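You operate a simulated robot arm through the tools that you are given. There is no shell and no other tool.

The job below is to be done with a simulated robot arm. You get a single attempt, and the scene is never put back.

## Task
Swap the batten in the vice for the blue-banded board and sand its old paint off.
Fine: batten onto the bench top; use the 120 block and put it back; the board stays gripped. What is to be rubbed or washed off counts as gone when no trace of it is left.

It is judged by the outcome, as a careful person would: the job done as asked, and still so three seconds after it is handed in. It fails if anything else is knocked over, pushed out of place, dropped, spilled or broken.

## Robot
A 7-joint arm with a two-finger parallel gripper, fixed in place. Base frame: the origin is on the floor under the middle of its stand, x ahead of it, y to its left, z up; the work surface is at about z = 0.91. Readings come in m, degrees, newtons and seconds.
It reaches about 1.524 m from its shoulder. Its first joint turns from -149.0 to 149.0 degrees. Payload 3.5 kg.
The TCP is the grasp point between the finger pads, 0.023 m short of the fingertips. In the tool frame z runs along the fingers and y along their closing line. Largest opening 0.094 m; finger width 0.038, thickness 0.01; the body of the gripper, 0.054 by 0.096 m, starts 0.039 m behind the TCP.
Orientation is that of the tool frame in the base frame, as a unit quaternion [w, x, y, z]. With the fingers straight down and closing along the base's y, the tool's x points along the base's -x, its y along +y and its z along -z.

## Interface
- The arm moves only by the tool nudge_tool. Its argument "commands" is a list of rows, each a list of 7 numbers: the shift along the tool's x, y, z in units of 25 mm (1.0 is 25 mm), then the turn, a rotation vector about the tool's x, y, z in units of 5 degrees (1.0 is 5 degrees), then the opening, from 0 (shut) to 1 (fully open). In form: [[dx, dy, dz, wx, wy, wz, claw], ...]. A call has 1 to 20 rows; each row shifts and turns the commanded pose from where the row before left it, along the tool's axes as they then stand. A call with a number of a shift or a turn outside -1 to 1 is refused whole. Rows are played at 5 a second. More than 0.05 m and 8.6 degrees between two rows, or a gripper value outside its range, and nothing of the call is played. A pose out of reach is approached as far as the arm can. The call stops where the force on the tool passes 90 N (or 10 N more than at its start, if that is more) or the arm is blocked; 0.2 s more then pass. The fingers move at their own pace (about 0.153 m/s each) and stop on an object; they squeeze with about 32 N. The grip force told is the motor's: it shows also when the fingers shut on nothing. Time passes only in rows, and 0.2 s behind the last, so rows that do not move let the fingers close. It gives the time, the measured TCP pose, the force on the tool (base axes), the opening and the grip force at its end, in the units of the frame above (readings bear some noise), with the torque about the TCP (base axes, N m) and any sound that the robot's microphone picked up.
- Cameras (640 x 400 px; columns grow to the right, rows downward): "scene" is fixed at [0.2212, 0.6506, 1.6713]; the picture's right is [0.13, -0.99, 0.00], its down [-0.81, -0.11, -0.58] and it looks along [0.57, 0.08, -0.82] (base axes); focal length 314 px, centre (320, 200). "wrist" rides on the gripper at [0.086, 0.016, -0.074] in the tool frame; the picture's right is [-0.18, 0.98, 0.00], its down [-0.58, -0.11, -0.81] and it looks along [-0.79, -0.15, 0.59] (tool axes); focal length 243 px, centre (320, 200). There is no depth. A picture from a camera that has moved, and an enlarged one, comes with that camera's place and axes in the base frame and with its lens.
- get_image(camera): a new picture of that camera. It takes no simulated time.
- enlarge(camera, box): a new picture of the part [left, top, right, bottom] of that camera's present view, enlarged. It takes no simulated time.
- hand_in(): hands the job in; it is judged then, once.

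Nothing tells you positions but the pictures and the camera data. Unless the task says otherwise, let go and move clear before handing in.

The tools are called after ">>>" as name(argument=value, ...) on one line, values as JSON. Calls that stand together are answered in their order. nudge_tool: Moves the arm, as the interface text tells. Its arguments: {"type":"object","properties":{"commands":{"type":"array","items":{"type":"array","items":{"type":"number"}}}},"required":["commands"]} The other tools are called the same way: get_image (camera) takes a picture; enlarge (camera, box) takes an enlarged picture of a part of a camera's view; hand_in () hands the job in.

At the start:

```text
time: 0.0
ee_pos: [0.7475, 0.8033, 1.2183]
tool_rot: [0.0, 0.0, 1.0, 0.0]
contact_force: [0.3, 0.0, 0.5]
ft_torque: [0.01, 0.03, 0.01]
grip_width: 0.0939
gripper_force: 0.0
```

scene: 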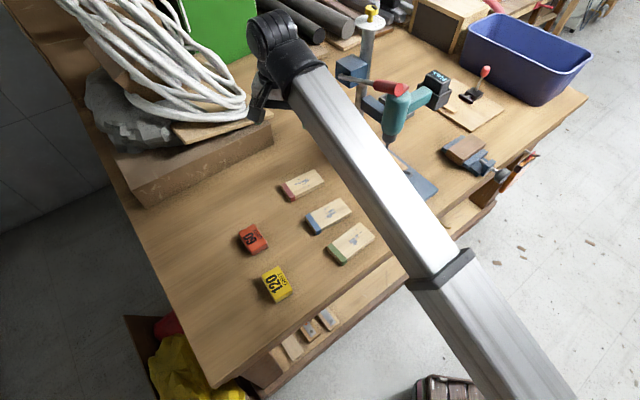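
wrist: 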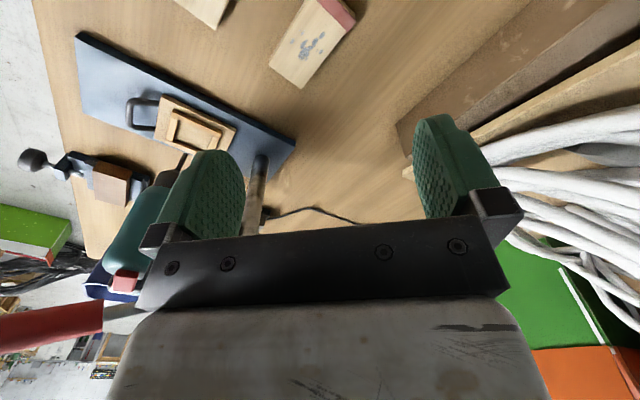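

I see a workbench with two sanding blocks (60 red and 120 yellow), three boards with red, blue and green bands, and a small vice holding a batten on the right. I'll look closer before moving.

>>> enlarge(camera="scene", box=[220, 150, 400, 310])

>>> enlarge(camera="scene", box=[400, 100, 560, 230])

>>> enlarge(camera="wrist", box=[0, 0, 360, 260])

```text
2.50 times, centred on (310, 230) of scene
camera zoom: at [0.2212, 0.6506, 1.6713], right [0.13, -0.99, 0.0], down [-0.81, -0.11, -0.58], along [0.57, 0.08, -0.82], focal length 786 px, centre (345, 125)
```

zoom: 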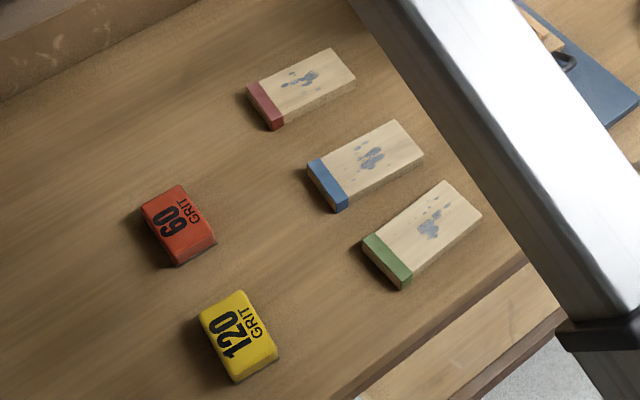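

```text
3.08 times, centred on (480, 165) of scene
camera zoom: at [0.2212, 0.6506, 1.6713], right [0.13, -0.99, 0.0], down [-0.81, -0.11, -0.58], along [0.57, 0.08, -0.82], focal length 967 px, centre (-172, 308)
```

zoom: 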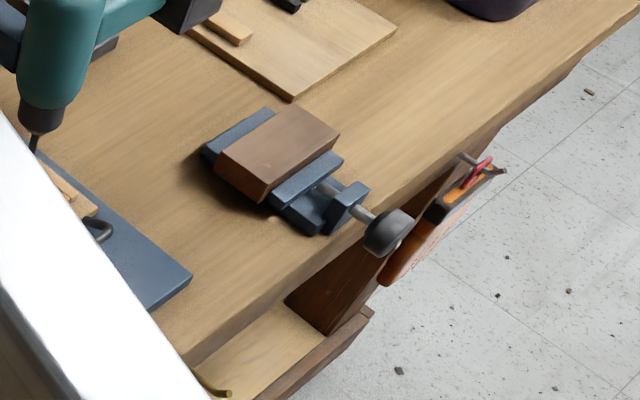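

```text
1.54 times, centred on (180, 130) of wrist
camera zoom: at [0.6608, 0.8207, 1.2942], right [0.18, 0.98, 0.0], down [0.58, -0.11, 0.81], along [0.79, -0.15, -0.59], focal length 373 px, centre (535, 308)
```

zoom: 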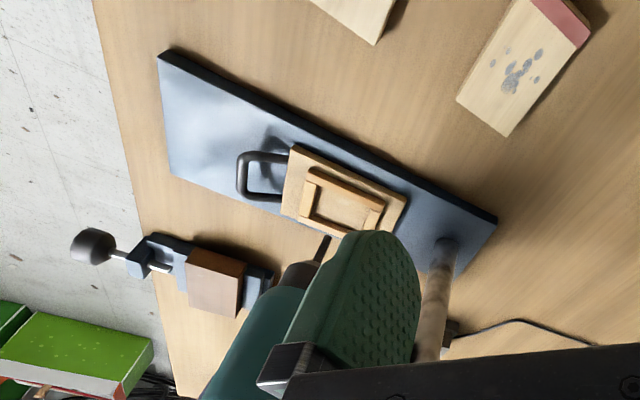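

The bench edge runs diagonally, with the vice on its front edge at about (0.95, 0.27) and the drill press at about (0.9, 0.55). Next I'll pull the arm back towards its base so it clears the drill and opens up the scene view.

>>> nudge_tool(commands=[[0.76, -0.93, -0.1, 0, 0, 0, 1], [0.76, -0.93, -0.1, 0, 0, 0, 1], [0.76, -0.93, -0.1, 0, 0, 0, 1], [0.76, -0.93, -0.1, 0, 0, 0, 1], [0.76, -0.93, -0.1, 0, 0, 0, 1], [0.76, -0.93, -0.1, 0, 0, 0, 1], [0.76, -0.93, -0.1, 0, 0, 0, 1], [0.76, -0.93, -0.1, 0, 0, 0, 1], [0.76, -0.93, -0.1, 0, 0, 0, 1], [0.76, -0.93, -0.1, 0, 0, 0, 1], [0.76, -0.93, -0.1, 0, 0, 0, 1], [0.76, -0.93, -0.1, 0, 0, 0, 1], [0.76, -0.93, -0.1, 0, 0, 0, 1]])

>>> get_image(camera="scene")

>>> get_image(camera="wrist")

```text
time: 2.8
ee_pos: [0.5374, 0.5385, 1.1454]
tool_rot: [0.009, 0.0, 1.0, 0.008]
contact_force: [0.2, -0.2, 0.7]
ft_torque: [0.02, 0.01, -0.03]
grip_width: 0.0937
gripper_force: 0.1
out of reach, approached as far as the arm can: row 5, 6, 7, 8, 9, 10, 11, 12, 13
```

```text
taken
```

scene: 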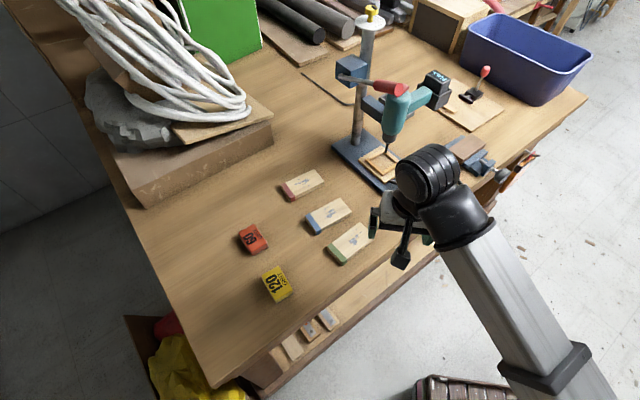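

```text
taken
camera wrist: at [0.4503, 0.5537, 1.22], right [0.18, 0.98, 0.02], down [0.57, -0.12, 0.81], along [0.8, -0.14, -0.58], focal length 243 px, centre (320, 200)
```

wrist: 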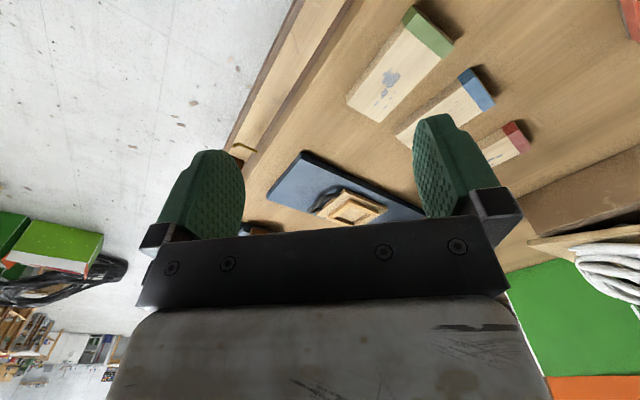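

The arm can't fold in any closer than a radius of about 0.76 m with the fingers down. I'll swing along that arc towards the vice to get a close wrist view of it.

>>> nudge_tool(commands=[[-0.81, -0.97, -0.33, 0, 0, 0, 1], [-0.81, -0.97, -0.33, 0, 0, 0, 1], [-0.81, -0.97, -0.33, 0, 0, 0, 1], [-0.81, -0.97, -0.33, 0, 0, 0, 1], [-0.81, -0.97, -0.33, 0, 0, 0, 1], [-0.81, -0.97, -0.33, 0, 0, 0, 1], [-0.81, -0.97, -0.33, 0, 0, 0, 1], [-0.81, -0.97, -0.33, 0, 0, 0, 1], [-0.81, -0.97, -0.33, 0, 0, 0, 1]])

>>> get_image(camera="scene")

>>> get_image(camera="wrist")

```text
time: 4.8
ee_pos: [0.7417, 0.339, 1.1672]
tool_rot: [0.006, -0.001, 1.0, 0.002]
contact_force: [-0.6, 0.0, -0.2]
ft_torque: [0.01, -0.03, 0.0]
grip_width: 0.0941
gripper_force: 0.1
out of reach, approached as far as the arm can: row 1, 2, 3, 4, 5, 6, 7, 8, 9
```

```text
taken
```

scene: 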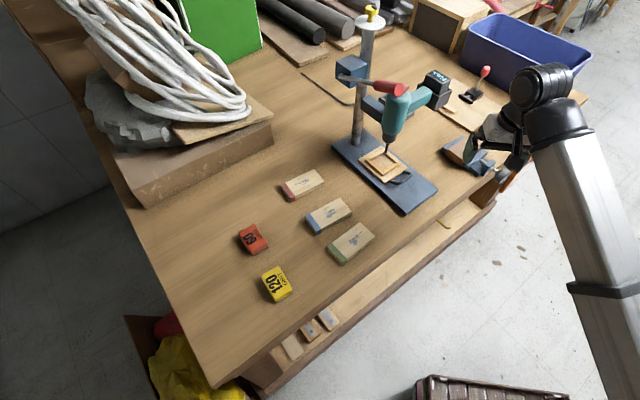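

```text
taken
camera wrist: at [0.6548, 0.3541, 1.2425], right [0.18, 0.98, 0.01], down [0.57, -0.11, 0.81], along [0.8, -0.15, -0.58], focal length 243 px, centre (320, 200)
```

wrist: 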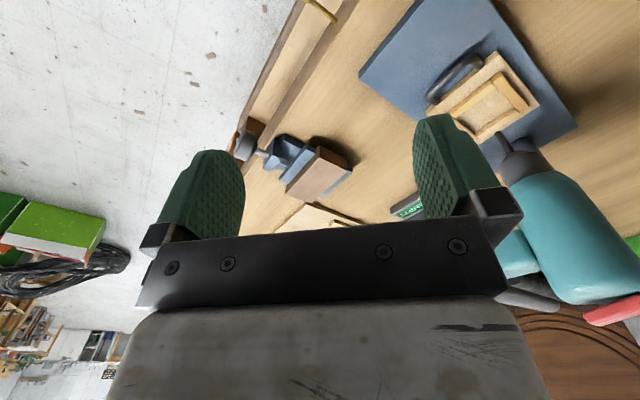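

The vice is now in the wrist view. I'll enlarge it.

>>> enlarge(camera="wrist", box=[220, 110, 380, 230])

>>> enlarge(camera="scene", box=[420, 110, 560, 210])

>>> enlarge(camera="scene", box=[220, 150, 400, 310])

```text
3.33 times, centred on (300, 170) of wrist
camera zoom: at [0.6548, 0.3541, 1.2425], right [0.18, 0.98, 0.01], down [0.57, -0.11, 0.81], along [0.8, -0.15, -0.58], focal length 809 px, centre (387, 300)
```

zoom: 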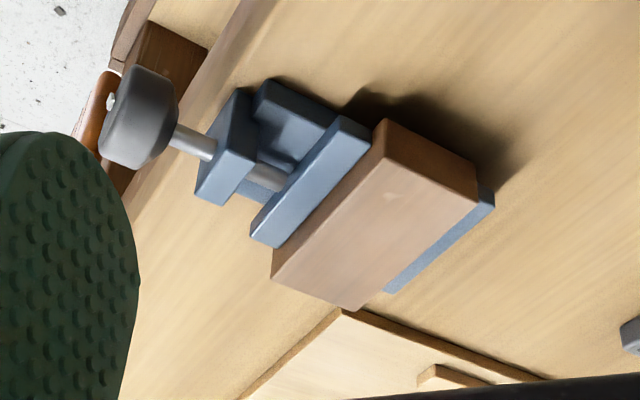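

```text
4.00 times, centred on (490, 160) of scene
camera zoom: at [0.2212, 0.6506, 1.6713], right [0.13, -0.99, 0.0], down [-0.81, -0.11, -0.58], along [0.57, 0.08, -0.82], focal length 1257 px, centre (-360, 360)
```

zoom: 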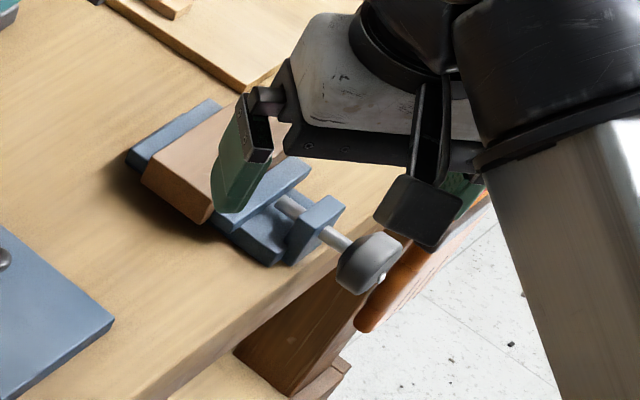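

```text
2.50 times, centred on (310, 230) of scene
camera zoom: at [0.2212, 0.6506, 1.6713], right [0.13, -0.99, 0.0], down [-0.81, -0.11, -0.58], along [0.57, 0.08, -0.82], focal length 786 px, centre (345, 125)
```

zoom: 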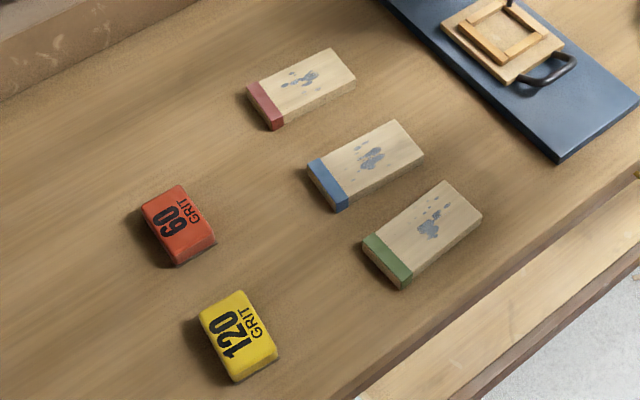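

The vice has a fixed jaw, a moving jaw and a screw with a dark knob overhanging the front edge. The batten top is at about z = 0.95, from roughly (0.93, 0.30) to (1.02, 0.215). I'll move nearer for a closer look and learn how commanded poses behave after an out-of-reach move.

>>> nudge_tool(commands=[[-0.457, -0.914, 0.571, 0, 0, 0, 1], [-0.457, -0.914, 0.571, 0, 0, 0, 1], [-0.457, -0.914, 0.571, 0, 0, 0, 1], [-0.457, -0.914, 0.571, 0, 0, 0, 1], [-0.457, -0.914, 0.571, 0, 0, 0, 1], [-0.457, -0.914, 0.571, 0, 0, 0, 1], [-0.457, -0.914, 0.571, 0, 0, 0, 1]])

>>> get_image(camera="wrist")

```text
time: 6.4
ee_pos: [0.8224, 0.1756, 1.0669]
tool_rot: [0.0, 0.0, 1.0, 0.0]
contact_force: [-0.2, -0.2, -1.4]
ft_torque: [0.02, 0.02, -0.02]
grip_width: 0.0936
gripper_force: 0.0
```

```text
taken
camera wrist: at [0.7361, 0.1915, 1.1418], right [0.18, 0.98, 0.0], down [0.58, -0.11, 0.81], along [0.79, -0.15, -0.59], focal length 243 px, centre (320, 200)
```

wrist: 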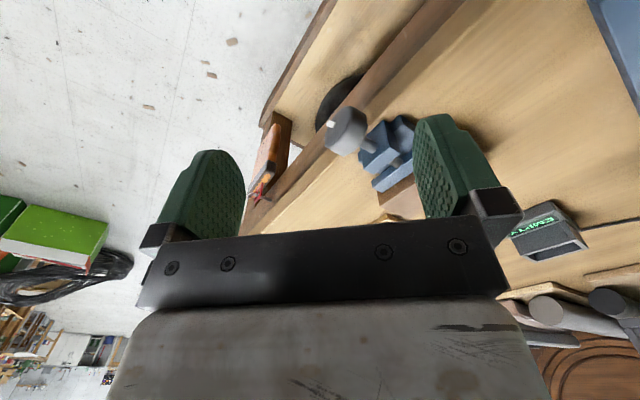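

The command follows on from the measured pose, which is what I wanted. Now I'll yaw the tool 45° so the camera looks along the vice's screw.

>>> nudge_tool(commands=[[0, 0, 0, 0, 0, -1, 1], [0, 0, 0, 0, 0, -1, 1], [0, 0, 0, 0, 0, -1, 1], [0, 0, 0, 0, 0, -1, 1], [0, 0, 0, 0, 0, -1, 1], [0, 0, 0, 0, 0, -1, 1], [0, 0, 0, 0, 0, -1, 1], [0, 0, 0, 0, 0, -1, 1], [0, 0, 0, 0, 0, -1, 1]])

>>> get_image(camera="wrist")

>>> enlarge(camera="wrist", box=[220, 40, 420, 220])

```text
time: 8.4
ee_pos: [0.8213, 0.1746, 1.0666]
tool_rot: [-0.001, -0.384, 0.923, -0.001]
contact_force: [0.6, 0.0, 0.2]
ft_torque: [0.01, -0.04, 0.0]
grip_width: 0.0941
gripper_force: 0.0
```

```text
taken
camera wrist: at [0.7502, 0.1255, 1.1418], right [-0.57, 0.82, 0.0], down [0.49, 0.33, 0.81], along [0.67, 0.46, -0.59], focal length 243 px, centre (320, 200)
```

wrist: 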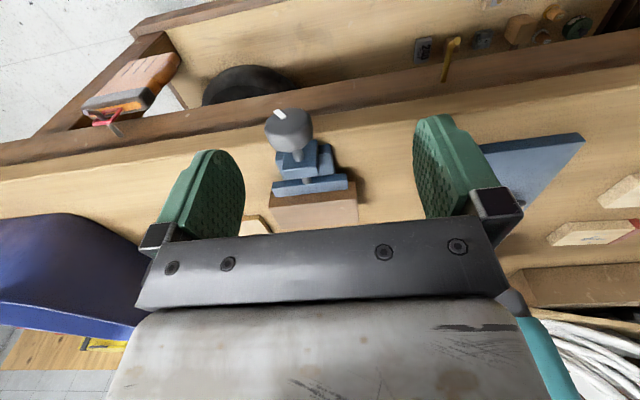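

```text
2.22 times, centred on (320, 130) of wrist
camera zoom: at [0.7502, 0.1255, 1.1418], right [-0.57, 0.82, 0.0], down [0.49, 0.33, 0.81], along [0.67, 0.46, -0.59], focal length 539 px, centre (320, 356)
```

zoom: 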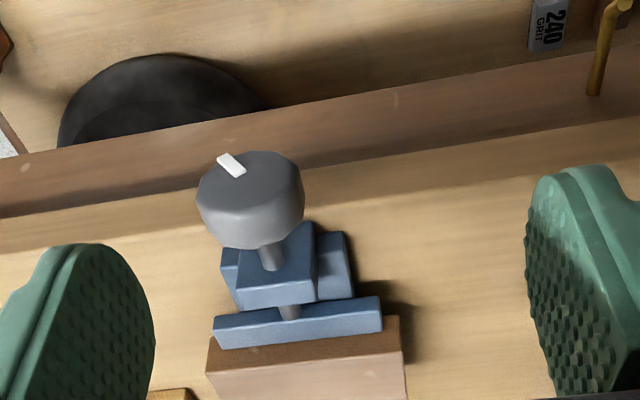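

The knob has a white mark and sits at about (0.893, 0.182, 0.937), with the screw axis along (0.71, 0.71, 0). The batten stands about 18 mm proud of the jaws. I'll pitch the tool to point horizontally along the screw axis.

>>> nudge_tool(commands=[[0.8, 0, 0, 0, -1, 0, 1], [0.8, 0, 0, 0, -1, 0, 1], [0, 0, 0, 0, -1, 0, 1], [0, 0, 0, 0, -1, 0, 1], [0, 0, 0, 0, -1, 0, 1], [0, 0, 0, 0, -1, 0, 1], [0, 0, 0, 0, -1, 0, 1], [0, 0, 0, 0, -1, 0, 1], [0, 0, 0, 0, -1, 0, 1], [0, 0, 0, 0, -1, 0, 1], [0, 0, 0, 0, -1, 0, 1], [0, 0, 0, 0, -1, 0, 1], [0, 0, 0, 0, -1, 0, 1], [0, 0, 0, 0, -1, 0, 1], [0, 0, 0, 0, -1, 0, 1], [0, 0, 0, 0, -1, 0, 1], [0, 0, 0, 0, -1, 0, 1], [0, 0, 0, 0, -1, 0, 1]])

>>> get_image(camera="wrist")

>>> get_image(camera="scene")

```text
time: 12.2
ee_pos: [0.7937, 0.1458, 1.0655]
tool_rot: [0.654, -0.269, 0.653, 0.27]
contact_force: [-0.5, -0.4, 0.1]
ft_torque: [0.0, -0.03, 0.02]
grip_width: 0.0944
gripper_force: 0.0
```

```text
taken
camera wrist: at [0.7301, 0.1051, 0.9788], right [-0.69, 0.7, 0.18], down [-0.49, -0.65, 0.58], along [0.52, 0.31, 0.79], focal length 243 px, centre (320, 200)
```

wrist: 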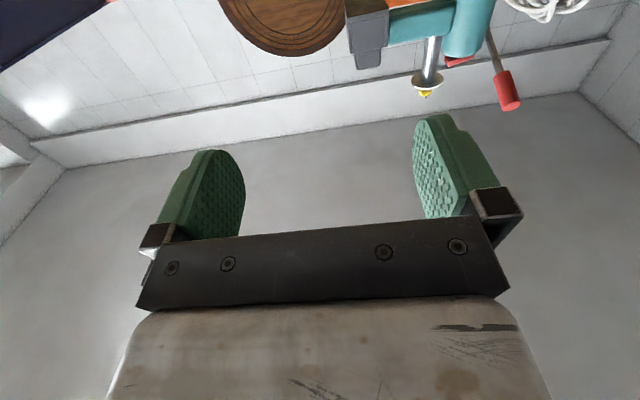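

```text
taken
```

scene: 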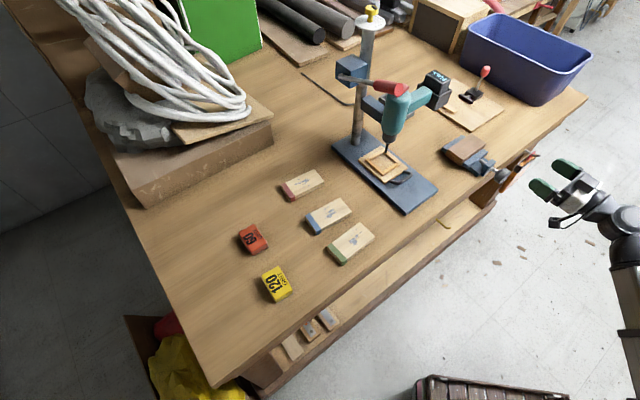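

The tool now points horizontally, with the camera underneath. I'll turn it about its own axis to bring the camera to the top and learn the wrist's range.

>>> nudge_tool(commands=[[0, 0, 0, 0, 0, 1, 1], [0, 0, 0, 0, 0, 1, 1], [0, 0, 0, 0, 0, 1, 1], [0, 0, 0, 0, 0, 1, 1], [0, 0, 0, 0, 0, 1, 1], [0, 0, 0, 0, 0, 1, 1], [0, 0, 0, 0, 0, 1, 1], [0, 0, 0, 0, 0, 1, 1], [0, 0, 0, 0, 0, 1, 1], [0, 0, 0, 0, 0, 1, 1], [0, 0, 0, 0, 0, 1, 1], [0, 0, 0, 0, 0, 1, 1], [0, 0, 0, 0, 0, 1, 1], [0, 0, 0, 0, 0, 1, 1], [0, 0, 0, 0, 0, 1, 1], [0, 0, 0, 0, 0, 1, 1], [0, 0, 0, 0, 0, 1, 1], [0, 0, 0, 0, 0, 1, 1], [0, 0, 0, 0, 0, 1, 1], [0, 0, 0, 0, 0, 1, 1]])

>>> get_image(camera="wrist")

```text
time: 16.4
ee_pos: [0.7938, 0.1456, 1.0656]
tool_rot: [0.213, 0.327, 0.626, 0.675]
contact_force: [0.7, 0.0, 0.7]
ft_torque: [-0.05, -0.01, 0.02]
grip_width: 0.0938
gripper_force: 0.0
```

```text
taken
camera wrist: at [0.6832, 0.1526, 1.0968], right [0.25, -0.25, 0.94], down [-0.18, -0.96, -0.21], along [0.95, -0.12, -0.28], focal length 243 px, centre (320, 200)
```

wrist: 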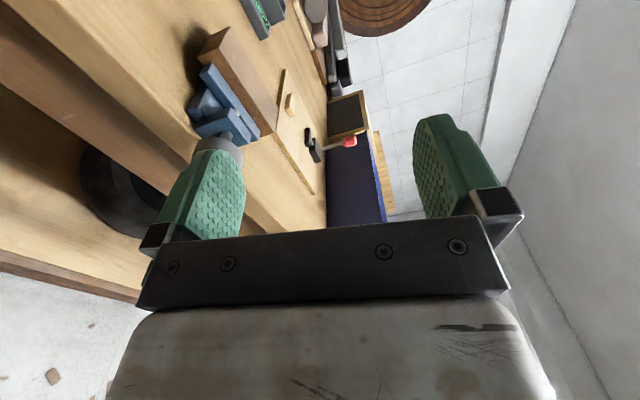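

>>> nudge_tool(commands=[[0, 0, 0, 0, 0, 1, 1], [0, 0, 0, 0, 0, 1, 1], [0, 0, 0, 0, 0, 1, 1], [0, 0, 0, 0, 0, 1, 1], [0, 0, 0, 0, 0, 1, 1], [0, 0, 0, 0, 0, 1, 1], [0, 0, 0, 0, 0, 1, 1], [0, 0, 0, 0, 0, 1, 1], [0, 0, 0, 0, 0, 1, 1], [0, 0, 0, 0, 0, 1, 1], [0, 0, 0, 0, 0, 1, 1], [0, 0, 0, 0, 0, 1, 1], [0, 0, 0, 0, 0, 1, 1], [0, 0, 0, 0, 0, 1, 1], [0, 0, 0, 0, 0, 1, 1], [0, 0, 0, 0, 0, 1, 1]])

>>> get_image(camera="wrist")

```text
time: 19.8
ee_pos: [0.7928, 0.1466, 1.0643]
tool_rot: [-0.272, 0.653, 0.271, 0.653]
contact_force: [0.2, 0.3, -0.5]
ft_torque: [-0.01, 0.0, 0.0]
grip_width: 0.0944
gripper_force: 0.0
```

```text
taken
camera wrist: at [0.7529, 0.0827, 1.1519], right [0.69, -0.7, -0.19], down [-0.65, -0.49, -0.58], along [0.31, 0.52, -0.79], focal length 243 px, centre (320, 200)
```

wrist: 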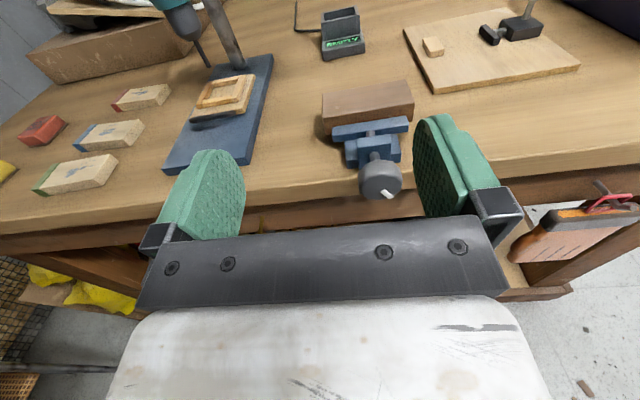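

Now the camera is above and right side up, with a clear view of the vice. I'll enlarge the vice and the surroundings.

>>> enlarge(camera="wrist", box=[300, 60, 460, 220])

>>> enlarge(camera="wrist", box=[0, 50, 240, 200])

```text
2.50 times, centred on (380, 140) of wrist
camera zoom: at [0.7529, 0.0827, 1.1519], right [0.69, -0.7, -0.19], down [-0.65, -0.49, -0.58], along [0.31, 0.52, -0.79], focal length 606 px, centre (170, 350)
```

zoom: 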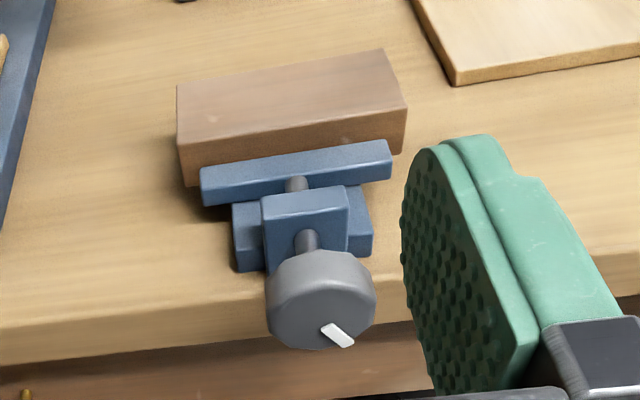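

```text
2.67 times, centred on (120, 125) of wrist
camera zoom: at [0.7529, 0.0827, 1.1519], right [0.69, -0.7, -0.19], down [-0.65, -0.49, -0.58], along [0.31, 0.52, -0.79], focal length 647 px, centre (853, 400)
```

zoom: 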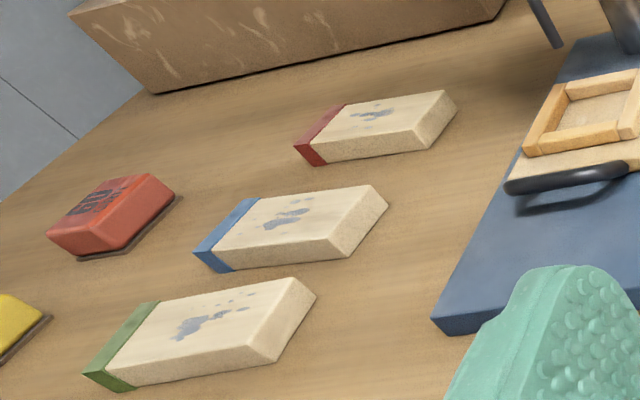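

The knob centre works out at about (0.896, 0.1865, 0.942), 48 mm across. I'll drop down onto its axis about 10 cm short of it and check the alignment.

>>> nudge_tool(commands=[[-0.98, 0.355, 0, 0, 0, 0, 1], [-0.98, 0.355, 0, 0, 0, 0, 1], [-0.98, 0.355, 0, 0, 0, 0, 1], [-0.98, 0.355, 0, 0, 0, 0, 1], [-0.98, 0.355, 0, 0, 0, 0, 1], [0, 0, 0, 0, 0, 0, 1]])

>>> get_image(camera="wrist")

>>> enlarge(camera="scene", box=[430, 110, 590, 230])

```text
time: 21.2
ee_pos: [0.8249, 0.1154, 0.9436]
tool_rot: [-0.271, 0.653, 0.271, 0.653]
contact_force: [-0.8, -0.3, 0.3]
ft_torque: [0.02, 0.0, 0.0]
grip_width: 0.094
gripper_force: 0.1
```

```text
taken
camera wrist: at [0.7847, 0.0513, 1.0311], right [0.69, -0.7, -0.18], down [-0.65, -0.49, -0.58], along [0.31, 0.52, -0.79], focal length 243 px, centre (320, 200)
```

wrist: 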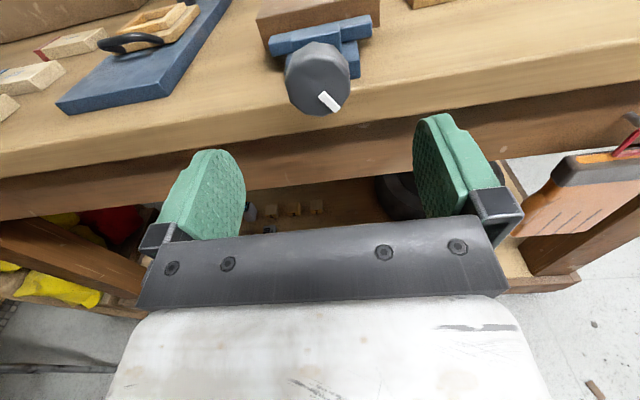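

```text
3.33 times, centred on (510, 170) of scene
camera zoom: at [0.2212, 0.6506, 1.6713], right [0.13, -0.99, 0.0], down [-0.81, -0.11, -0.58], along [0.57, 0.08, -0.82], focal length 1047 px, centre (-313, 300)
```

zoom: 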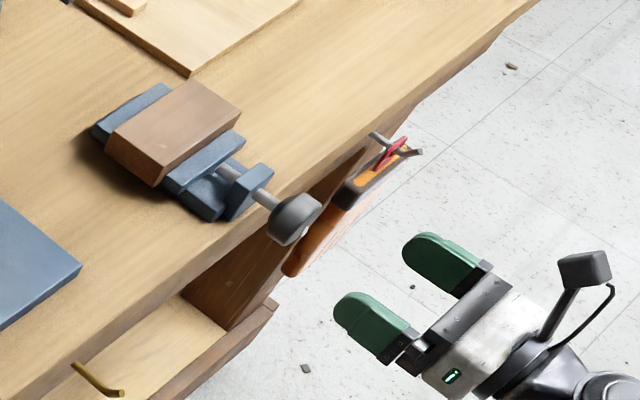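

The prediction and the picture agree: the knob centre is where I thought. I'll advance along the axis and grip it, keeping the fingertips short of the bench edge.

>>> nudge_tool(commands=[[-0.015, 0, 0.925, 0, 0, 0, 1], [-0.015, 0, 0.925, 0, 0, 0, 1], [-0.015, 0, 0.925, 0, 0, 0, 1], [-0.015, 0, 0.925, 0, 0, 0, 1], [0, 0, 0, 0, 0, 0, 1]])

>>> get_image(camera="wrist")

>>> enlarge(camera="scene", box=[430, 110, 590, 230])

```text
time: 22.4
ee_pos: [0.8905, 0.1812, 0.9423]
tool_rot: [-0.271, 0.654, 0.27, 0.653]
contact_force: [0.3, 0.5, 0.2]
ft_torque: [0.0, -0.01, 0.0]
grip_width: 0.0943
gripper_force: 0.1
```

```text
taken
camera wrist: at [0.8498, 0.1175, 1.0284], right [0.69, -0.7, -0.18], down [-0.65, -0.49, -0.58], along [0.31, 0.52, -0.79], focal length 243 px, centre (320, 200)
```

wrist: 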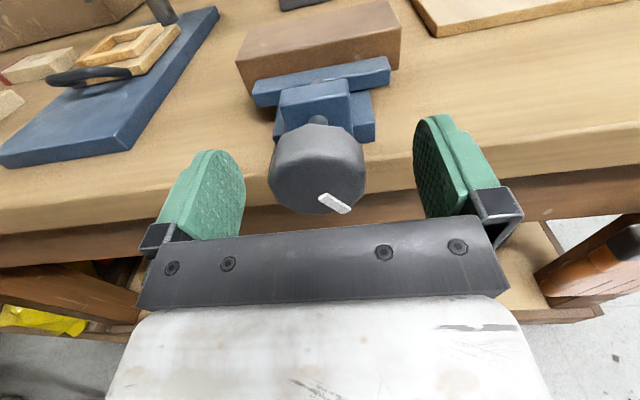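

```text
3.33 times, centred on (510, 170) of scene
camera zoom: at [0.2212, 0.6506, 1.6713], right [0.13, -0.99, 0.0], down [-0.81, -0.11, -0.58], along [0.57, 0.08, -0.82], focal length 1047 px, centre (-313, 300)
```

zoom: 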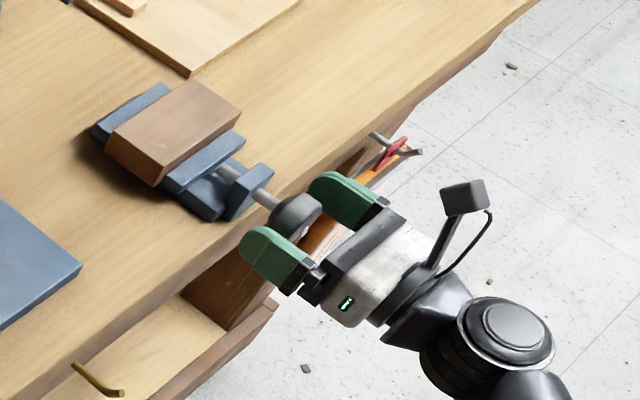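

The knob is centred between the fingers. I'll close on it.

>>> nudge_tool(commands=[[0, 0, 0, 0, 0, 0, 0], [0, 0, 0, 0, 0, 0, 0], [0, 0, 0, 0, 0, 0, 0], [0, 0, 0, 0, 0, 0, 0]])

>>> get_image(camera="wrist")

```text
time: 23.4
ee_pos: [0.8893, 0.1824, 0.9407]
tool_rot: [-0.271, 0.653, 0.271, 0.653]
contact_force: [-8.0, 10.0, -2.6]
ft_torque: [0.09, -0.04, 0.27]
grip_width: 0.0473
gripper_force: 45.1
```

```text
taken
camera wrist: at [0.8491, 0.1183, 1.0285], right [0.7, -0.69, -0.18], down [-0.65, -0.49, -0.58], along [0.31, 0.52, -0.79], focal length 243 px, centre (320, 200)
```

wrist: 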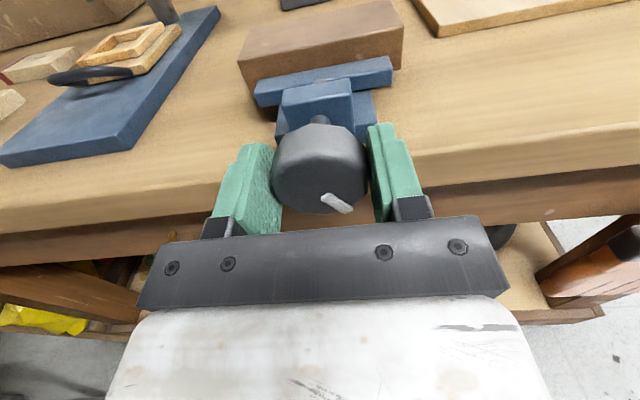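

The grip is firm with a slight sideways push of about 13 N, so the knob axis is about 1–2 mm to the tool's left. I'll relieve that and try a small counter-clockwise turn to loosen.

>>> nudge_tool(commands=[[0, -0.05, 0, 0, 0, 0, 0], [0, 0, 0, 0, 0, -1, 0], [0, 0, 0, 0, 0, -1, 0], [0, 0, 0, 0, 0, -1, 0], [0, 0, 0, 0, 0, -1, 0]])

>>> get_image(camera="wrist")

```text
time: 24.6
ee_pos: [0.8891, 0.1831, 0.9411]
tool_rot: [-0.153, 0.596, 0.38, 0.691]
contact_force: [-4.3, 15.7, 5.7]
ft_torque: [0.49, -0.43, -0.37]
grip_width: 0.0475
gripper_force: 45.2
```

```text
taken
camera wrist: at [0.827, 0.1402, 1.0286], right [0.7, -0.7, 0.16], down [-0.5, -0.64, -0.58], along [0.51, 0.33, -0.79], focal length 243 px, centre (320, 200)
```

wrist: 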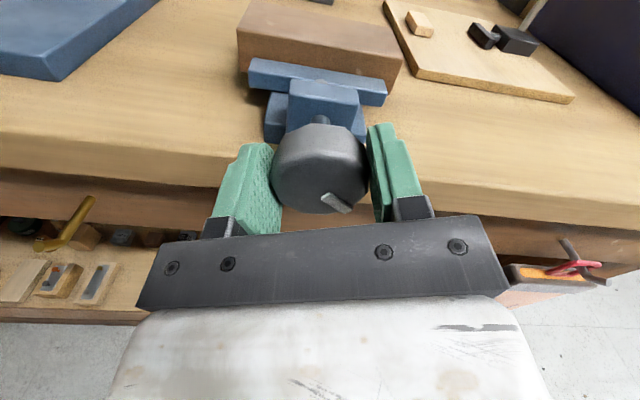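

The knob turns with the gripper at low torque. I'll correct the small offset and keep loosening.

>>> nudge_tool(commands=[[0.046, -0.068, 0, 0, 0, 0, 0], [0, 0, 0, 0, 0, -1, 0], [0, 0, 0, 0, 0, -1, 0], [0, 0, 0, 0, 0, -1, 0], [0, 0, 0, 0, 0, -1, 0], [0, 0, 0, 0, 0, -1, 0], [0, 0, 0, 0, 0, -1, 0], [0, 0, 0, 0, 0, -1, 0], [0, 0, 0, 0, 0, -1, 0], [0, 0, 0, 0, 0, -1, 0], [0, 0, 0, 0, 0, -1, 0], [0, 0, 0, 0, 0, -1, 0], [0, 0, 0, 0, 0, -1, 0], [0, 0, 0, 0, 0, -1, 0], [0, 0, 0, 0, 0, -1, 0]])

>>> get_image(camera="wrist")

>>> enlarge(camera="scene", box=[430, 110, 590, 230])

```text
time: 27.8
ee_pos: [0.89, 0.1831, 0.94]
tool_rot: [0.271, 0.27, 0.654, 0.652]
contact_force: [9.7, 9.9, -13.7]
ft_torque: [0.08, -0.03, 0.03]
grip_width: 0.0474
gripper_force: 45.1
```

```text
taken
camera wrist: at [0.7754, 0.1917, 0.957], right [0.13, -0.13, 0.98], down [-0.16, -0.98, -0.11], along [0.98, -0.14, -0.15], focal length 243 px, centre (320, 200)
```

wrist: 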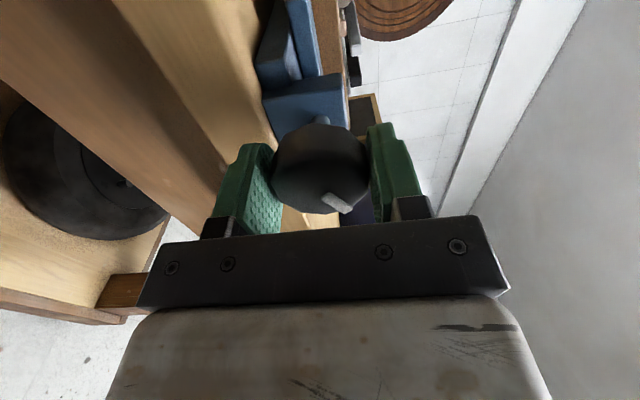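

```text
3.33 times, centred on (510, 170) of scene
camera zoom: at [0.2212, 0.6506, 1.6713], right [0.13, -0.99, 0.0], down [-0.81, -0.11, -0.58], along [0.57, 0.08, -0.82], focal length 1047 px, centre (-313, 300)
```

zoom: 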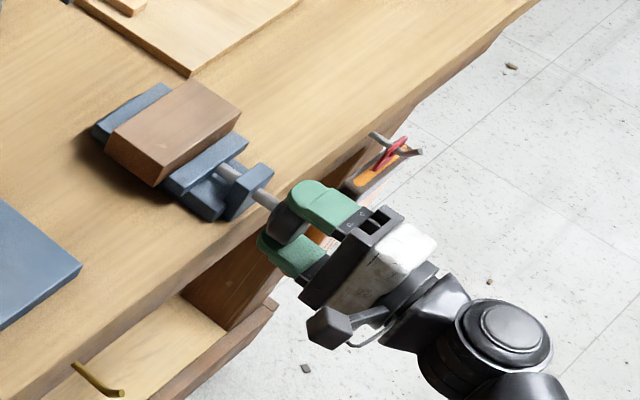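

>>> enlarge(camera="scene", box=[450, 130, 520, 180])

```text
8.00 times, centred on (485, 155) of scene
camera zoom: at [0.2212, 0.6506, 1.6713], right [0.13, -0.99, 0.0], down [-0.81, -0.11, -0.58], along [0.57, 0.08, -0.82], focal length 2514 px, centre (-1000, 560)
```

zoom: 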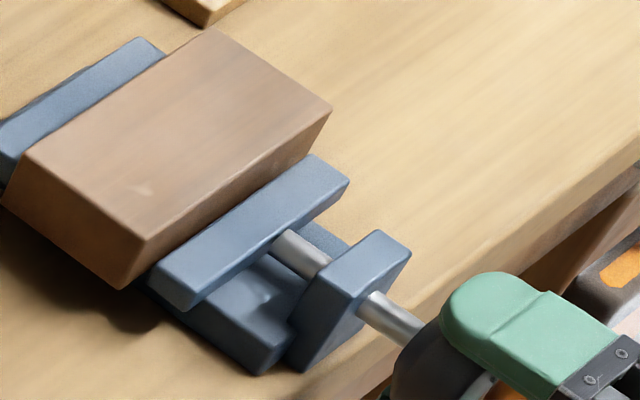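

I have a reference picture now. I'll turn another 70° counter-clockwise with a small correction and compare the jaw and knob positions.

>>> nudge_tool(commands=[[0, -0.06, 0.03, 0, 0, 0, 0], [0, 0, 0, 0, 0, -1, 0], [0, 0, 0, 0, 0, -1, 0], [0, 0, 0, 0, 0, -1, 0], [0, 0, 0, 0, 0, -1, 0], [0, 0, 0, 0, 0, -1, 0], [0, 0, 0, 0, 0, -1, 0], [0, 0, 0, 0, 0, -1, 0], [0, 0, 0, 0, 0, -1, 0], [0, 0, 0, 0, 0, -1, 0], [0, 0, 0, 0, 0, -1, 0], [0, 0, 0, 0, 0, -1, 0], [0, 0, 0, 0, 0, -1, 0], [0, 0, 0, 0, 0, -1, 0], [0, 0, 0, 0, 0, -1, 0]])

>>> enlarge(camera="scene", box=[450, 130, 520, 180])

>>> get_image(camera="wrist")

```text
time: 31.0
ee_pos: [0.8902, 0.1819, 0.9399]
tool_rot: [0.597, -0.152, 0.691, 0.379]
contact_force: [-8.4, -16.0, -21.2]
ft_torque: [0.35, -0.32, -0.18]
grip_width: 0.0477
gripper_force: 44.6
```

```text
8.00 times, centred on (485, 155) of scene
camera zoom: at [0.2212, 0.6506, 1.6713], right [0.13, -0.99, 0.0], down [-0.81, -0.11, -0.58], along [0.57, 0.08, -0.82], focal length 2514 px, centre (-1000, 560)
```

zoom: 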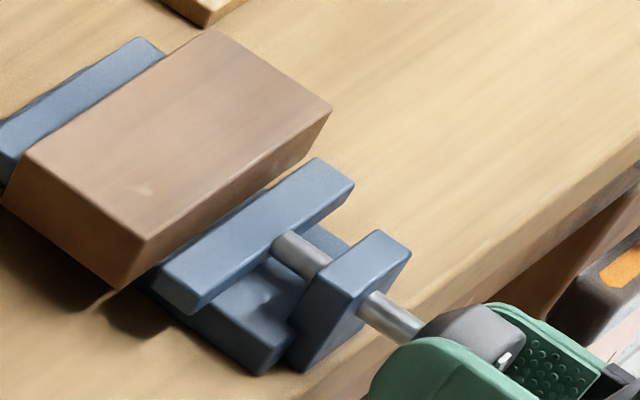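

```text
taken
camera wrist: at [0.8054, 0.1618, 0.864], right [-0.61, 0.61, 0.51], down [-0.36, -0.78, 0.51], along [0.71, 0.13, 0.69], focal length 243 px, centre (320, 200)
```

wrist: 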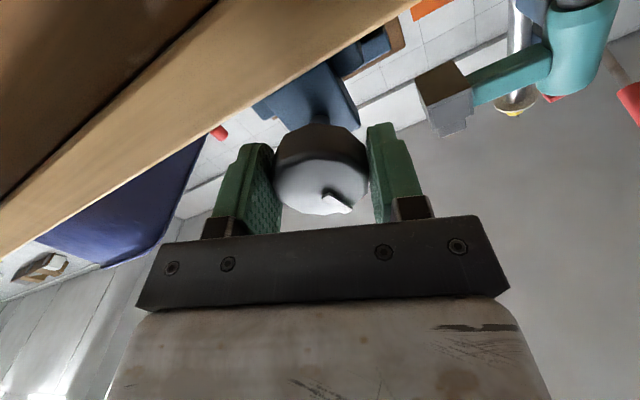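

The moving jaw is clearly backing away, roughly 14 mm per full turn, so counter-clockwise loosens. I'll continue turning while following the knob back along its axis.

>>> nudge_tool(commands=[[0.05, -0.04, -0.06, 0, 0, 0, 0], [0, 0, -0.008, 0, 0, -1, 0], [0, 0, -0.008, 0, 0, -1, 0], [0, 0, -0.008, 0, 0, -1, 0], [0, 0, -0.008, 0, 0, -1, 0], [0, 0, -0.008, 0, 0, -1, 0], [0, 0, -0.008, 0, 0, -1, 0], [0, 0, -0.008, 0, 0, -1, 0], [0, 0, -0.008, 0, 0, -1, 0], [0, 0, -0.008, 0, 0, -1, 0], [0, 0, -0.008, 0, 0, -1, 0], [0, 0, -0.008, 0, 0, -1, 0], [0, 0, -0.008, 0, 0, -1, 0], [0, 0, -0.008, 0, 0, -1, 0], [0, 0, -0.008, 0, 0, -1, 0]])

>>> enlarge(camera="scene", box=[450, 130, 520, 180])

>>> get_image(camera="wrist")

```text
time: 34.2
ee_pos: [0.8861, 0.1778, 0.9387]
tool_rot: [0.707, -0.518, 0.48, -0.034]
contact_force: [50.7, -1.4, 22.0]
ft_torque: [0.24, -0.13, -0.34]
grip_width: 0.0471
gripper_force: 45.4
```

```text
8.00 times, centred on (485, 155) of scene
camera zoom: at [0.2212, 0.6506, 1.6713], right [0.13, -0.99, 0.0], down [-0.81, -0.11, -0.58], along [0.57, 0.08, -0.82], focal length 2514 px, centre (-1000, 560)
```

zoom: 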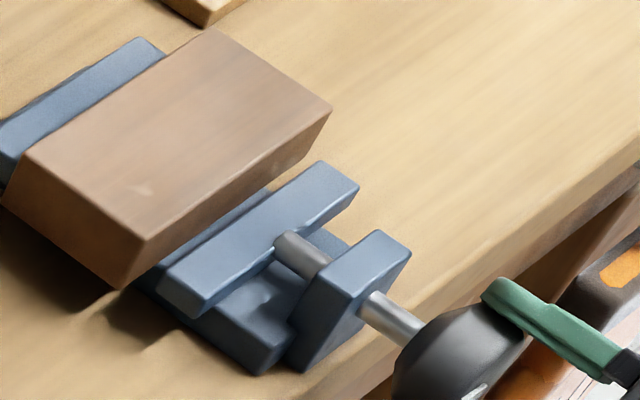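

```text
taken
camera wrist: at [0.8741, 0.0862, 0.8712], right [-0.54, 0.55, -0.64], down [-0.84, -0.3, 0.46], along [0.06, 0.78, 0.62], focal length 243 px, centre (320, 200)
```

wrist: 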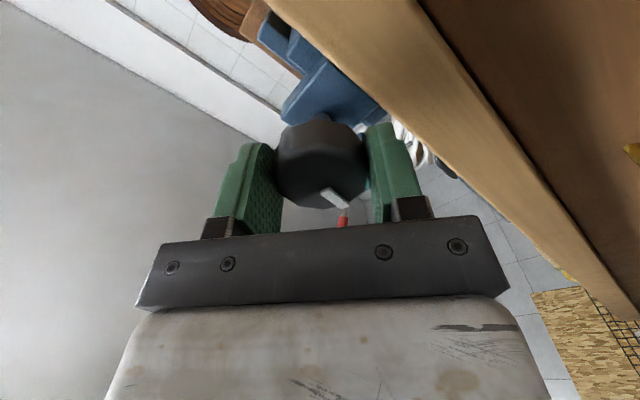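

The jaw has backed off about 7–8 mm in total. Before deciding whether that is enough, I'll measure the blue board precisely.

>>> enlarge(camera="scene", box=[296, 188, 366, 238])

>>> enlarge(camera="scene", box=[240, 255, 310, 305])

```text
8.00 times, centred on (331, 213) of scene
camera zoom: at [0.2212, 0.6506, 1.6713], right [0.13, -0.99, 0.0], down [-0.81, -0.11, -0.58], along [0.57, 0.08, -0.82], focal length 2514 px, centre (232, 96)
```

zoom: 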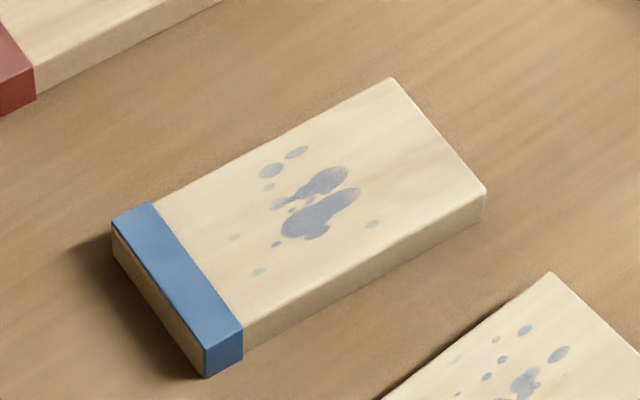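

```text
8.00 times, centred on (275, 280) of scene
camera zoom: at [0.2212, 0.6506, 1.6713], right [0.13, -0.99, 0.0], down [-0.81, -0.11, -0.58], along [0.57, 0.08, -0.82], focal length 2514 px, centre (680, -440)
```

zoom: 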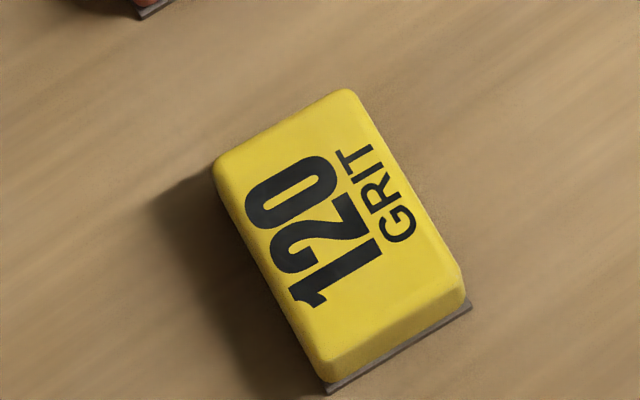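

The blue board is about 117 × 59 × 20 mm, nearly the same width as the batten, so the present gap is close to enough. I'll let go of the knob and back off to relieve the side load and check the jaws.

>>> nudge_tool(commands=[[0, 0, 0, 0, 0, 0, 0.6], [0, 0, 0, 0, 0, 0, 1], [0, 0, 0, 0, 0, 0, 1], [0, 0, 0, 0, 0, 0, 1]])

>>> get_image(camera="wrist")

>>> enlarge(camera="scene", box=[450, 130, 520, 180])

```text
time: 35.2
ee_pos: [0.884, 0.1786, 0.9382]
tool_rot: [0.706, -0.522, 0.478, -0.031]
contact_force: [0.3, 1.5, -0.3]
ft_torque: [-0.01, 0.01, -0.01]
grip_width: 0.094
gripper_force: 0.0
```

```text
taken
camera wrist: at [0.8724, 0.0877, 0.8712], right [-0.55, 0.55, -0.63], down [-0.84, -0.3, 0.46], along [0.06, 0.78, 0.62], focal length 243 px, centre (320, 200)
```

wrist: 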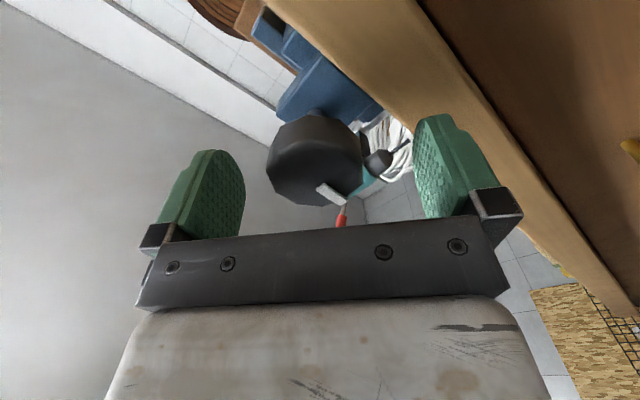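

```text
8.00 times, centred on (485, 155) of scene
camera zoom: at [0.2212, 0.6506, 1.6713], right [0.13, -0.99, 0.0], down [-0.81, -0.11, -0.58], along [0.57, 0.08, -0.82], focal length 2514 px, centre (-1000, 560)
```

zoom: 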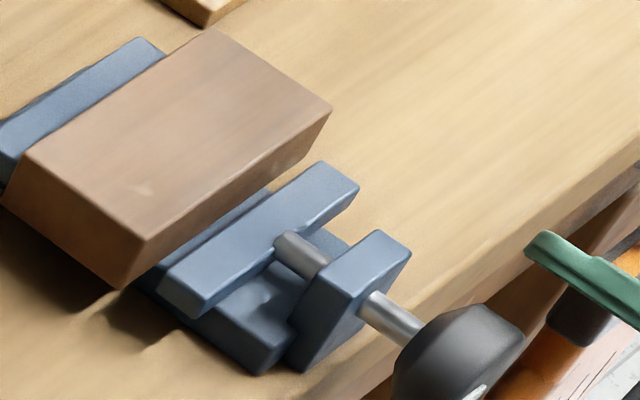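

The batten is loose with roughly 8–10 mm of gap, and it stayed in place. I'll retreat from the knob, raise the tool and bring the fingers back to pointing down.

>>> nudge_tool(commands=[[0, 0, -1, 0, 0, 0, 1], [0, 0, -1, 0, 0, 0, 1], [0, 0, -1, 0, 0, 0, 1], [0, 0, -1, 0, 0, 0, 1], [0, 0, 0, 0, 0, 1, 1], [0, 0, 0, 0, 0, 1, 1], [0, 0, 0, 0, 0, 1, 1], [0, 0, 0, 0, 0, 1, 1], [0, 0, 0, 0, 0, 1, 1], [0, 0, 0, 0, 0, 1, 1], [0, 0, 0, 0, 0, 1, 1], [0, 0, 0, 0, 0, 1, 1], [0, 0, 0, 0, 0, 1, 1], [0, 0, 0, 0, 0, 1, 1]])

>>> nudge_tool(commands=[[-1, 0, 0, 0, 0, 0, 1], [-1, 0, 0, 0, 0, 0, 1], [-1, 0, 0, 0, 0, 0, 1], [-1, 0, 0, 0, 0, 0, 1], [-1, 0, 0, 0, 0, 0, 1], [-1, 0, 0, 0, 0, 0, 1], [0, 0, 0, 0, 1, 0, 1], [0, 0, 0, 0, 1, 0, 1], [0, 0, 0, 0, 1, 0, 1], [0, 0, 0, 0, 1, 0, 1], [0, 0, 0, 0, 1, 0, 1], [0, 0, 0, 0, 1, 0, 1], [0, 0, 0, 0, 1, 0, 1], [0, 0, 0, 0, 1, 0, 1], [0, 0, 0, 0, 1, 0, 1]])

>>> get_image(camera="wrist")

```text
time: 38.2
ee_pos: [0.8152, 0.1099, 0.9382]
tool_rot: [0.653, -0.27, 0.653, 0.272]
contact_force: [0.1, -0.2, 0.0]
ft_torque: [0.02, 0.0, -0.02]
grip_width: 0.094
gripper_force: 0.1
```

```text
time: 41.4
ee_pos: [0.8173, 0.11, 1.0882]
tool_rot: [0.353, -0.354, 0.854, 0.147]
contact_force: [-0.5, -0.5, -0.2]
ft_torque: [0.01, 0.02, 0.01]
grip_width: 0.0939
gripper_force: 0.1
```

```text
taken
camera wrist: at [0.724, 0.0404, 1.0807], right [-0.6, 0.79, 0.13], down [-0.03, -0.19, 0.98], along [0.8, 0.59, 0.14], focal length 243 px, centre (320, 200)
```

wrist: 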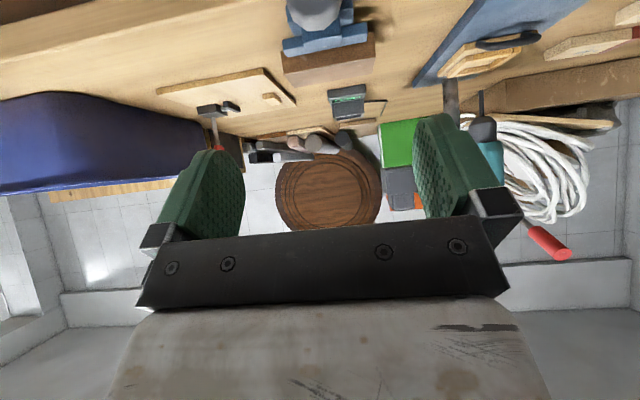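

>>> nudge_tool(commands=[[0, 0, 0, 0, 1, 0, 1], [0, 0, 0, 0, 1, 0, 1], [0, 0, 0, 0, 1, 0, 1], [0, 0, 0, 0, 1, 0, 1], [0, 0, 0, 0, 1, 0, 1], [0, 0, 0, 0, 1, 0, 1], [0, 0, 0, 0, 1, 0, 1], [0, 0, 0, 0, 1, 0, 1], [0, 0, 0, 0, 1, 0, 1]])

>>> nudge_tool(commands=[[0, 0, 0, 0, 0, 1, 1], [0, 0, 0, 0, 0, 1, 1], [0, 0, 0, 0, 0, 1, 1], [0, 0, 0, 0, 0, 1, 1], [0, 0, 0, 0, 0, 1, 1], [0, 0, 0, 0, 0, 1, 1], [0, 0, 0, 0, 0, 1, 1], [0, 0, 0, 0, 0, 1, 1], [0, 0, 0, 0, 0, 1, 1], [0, 0, 0, 0, 0, 1, 1], [0, 0, 0, 0, 0, 1, 1], [0, 0, 0, 0, 0, 1, 1], [0, 0, 0, 0, 0, 1, 1], [0, 0, 0, 0, 0, 1, 1], [0, 0, 0, 0, 0, 1, 1], [0, 0, 0, 0, 0, 1, 1], [0, 0, 0, 0, 0, 1, 1], [0, 0, 0, 0, 0, 1, 1]])

>>> get_image(camera="wrist")

```text
time: 43.4
ee_pos: [0.817, 0.1092, 1.0875]
tool_rot: [-0.001, -0.382, 0.924, 0.0]
contact_force: [-0.1, 0.2, 0.2]
ft_torque: [-0.01, -0.04, 0.0]
grip_width: 0.094
gripper_force: 0.1
```

```text
time: 44.1
ee_pos: [0.8184, 0.1081, 1.0882]
tool_rot: [0.006, -0.298, 0.954, -0.001]
contact_force: [0.8, 1.5, -3.6]
ft_torque: [-0.01, -0.23, -0.07]
grip_width: 0.094
gripper_force: 0.1
stopped in row 3: the force on the tool passed its limit at 94 N (the readings are from after the stop); the commanded pose is now the measured one
```

```text
taken
camera wrist: at [0.7372, 0.073, 1.1619], right [-0.41, 0.91, 0.0], down [0.53, 0.24, 0.81], along [0.74, 0.33, -0.58], focal length 243 px, centre (320, 200)
```

wrist: 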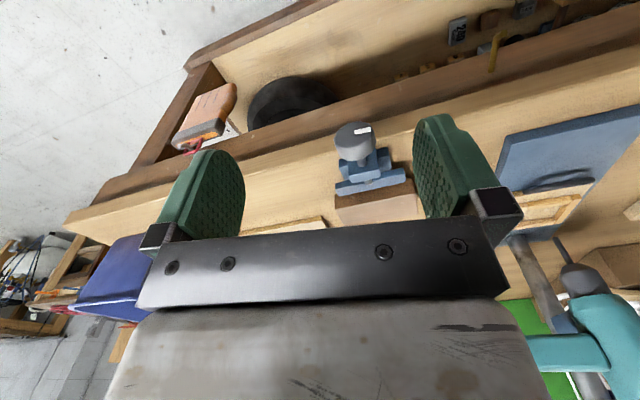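

The force limit tripped although nothing should be near. I'll look at the scene before continuing.

>>> get_image(camera="scene")

>>> nudge_tool(commands=[[0, 0, 0, 0, 0, 0, 1]])

```text
taken
```

scene: 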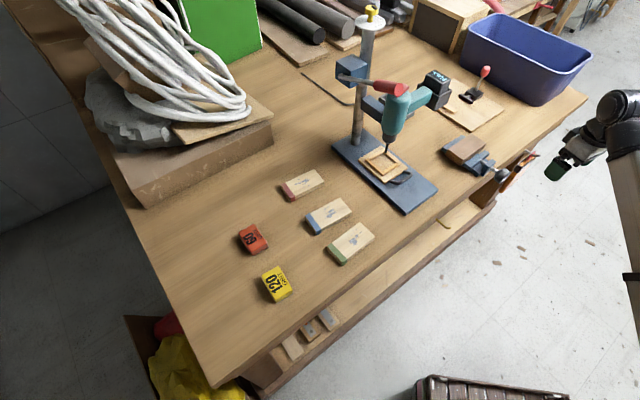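

```text
time: 44.5
ee_pos: [0.8181, 0.1095, 1.0876]
tool_rot: [0.007, -0.299, 0.954, -0.001]
contact_force: [1.6, -1.0, -4.7]
ft_torque: [0.17, -0.27, 0.06]
grip_width: 0.0941
gripper_force: 0.1
```

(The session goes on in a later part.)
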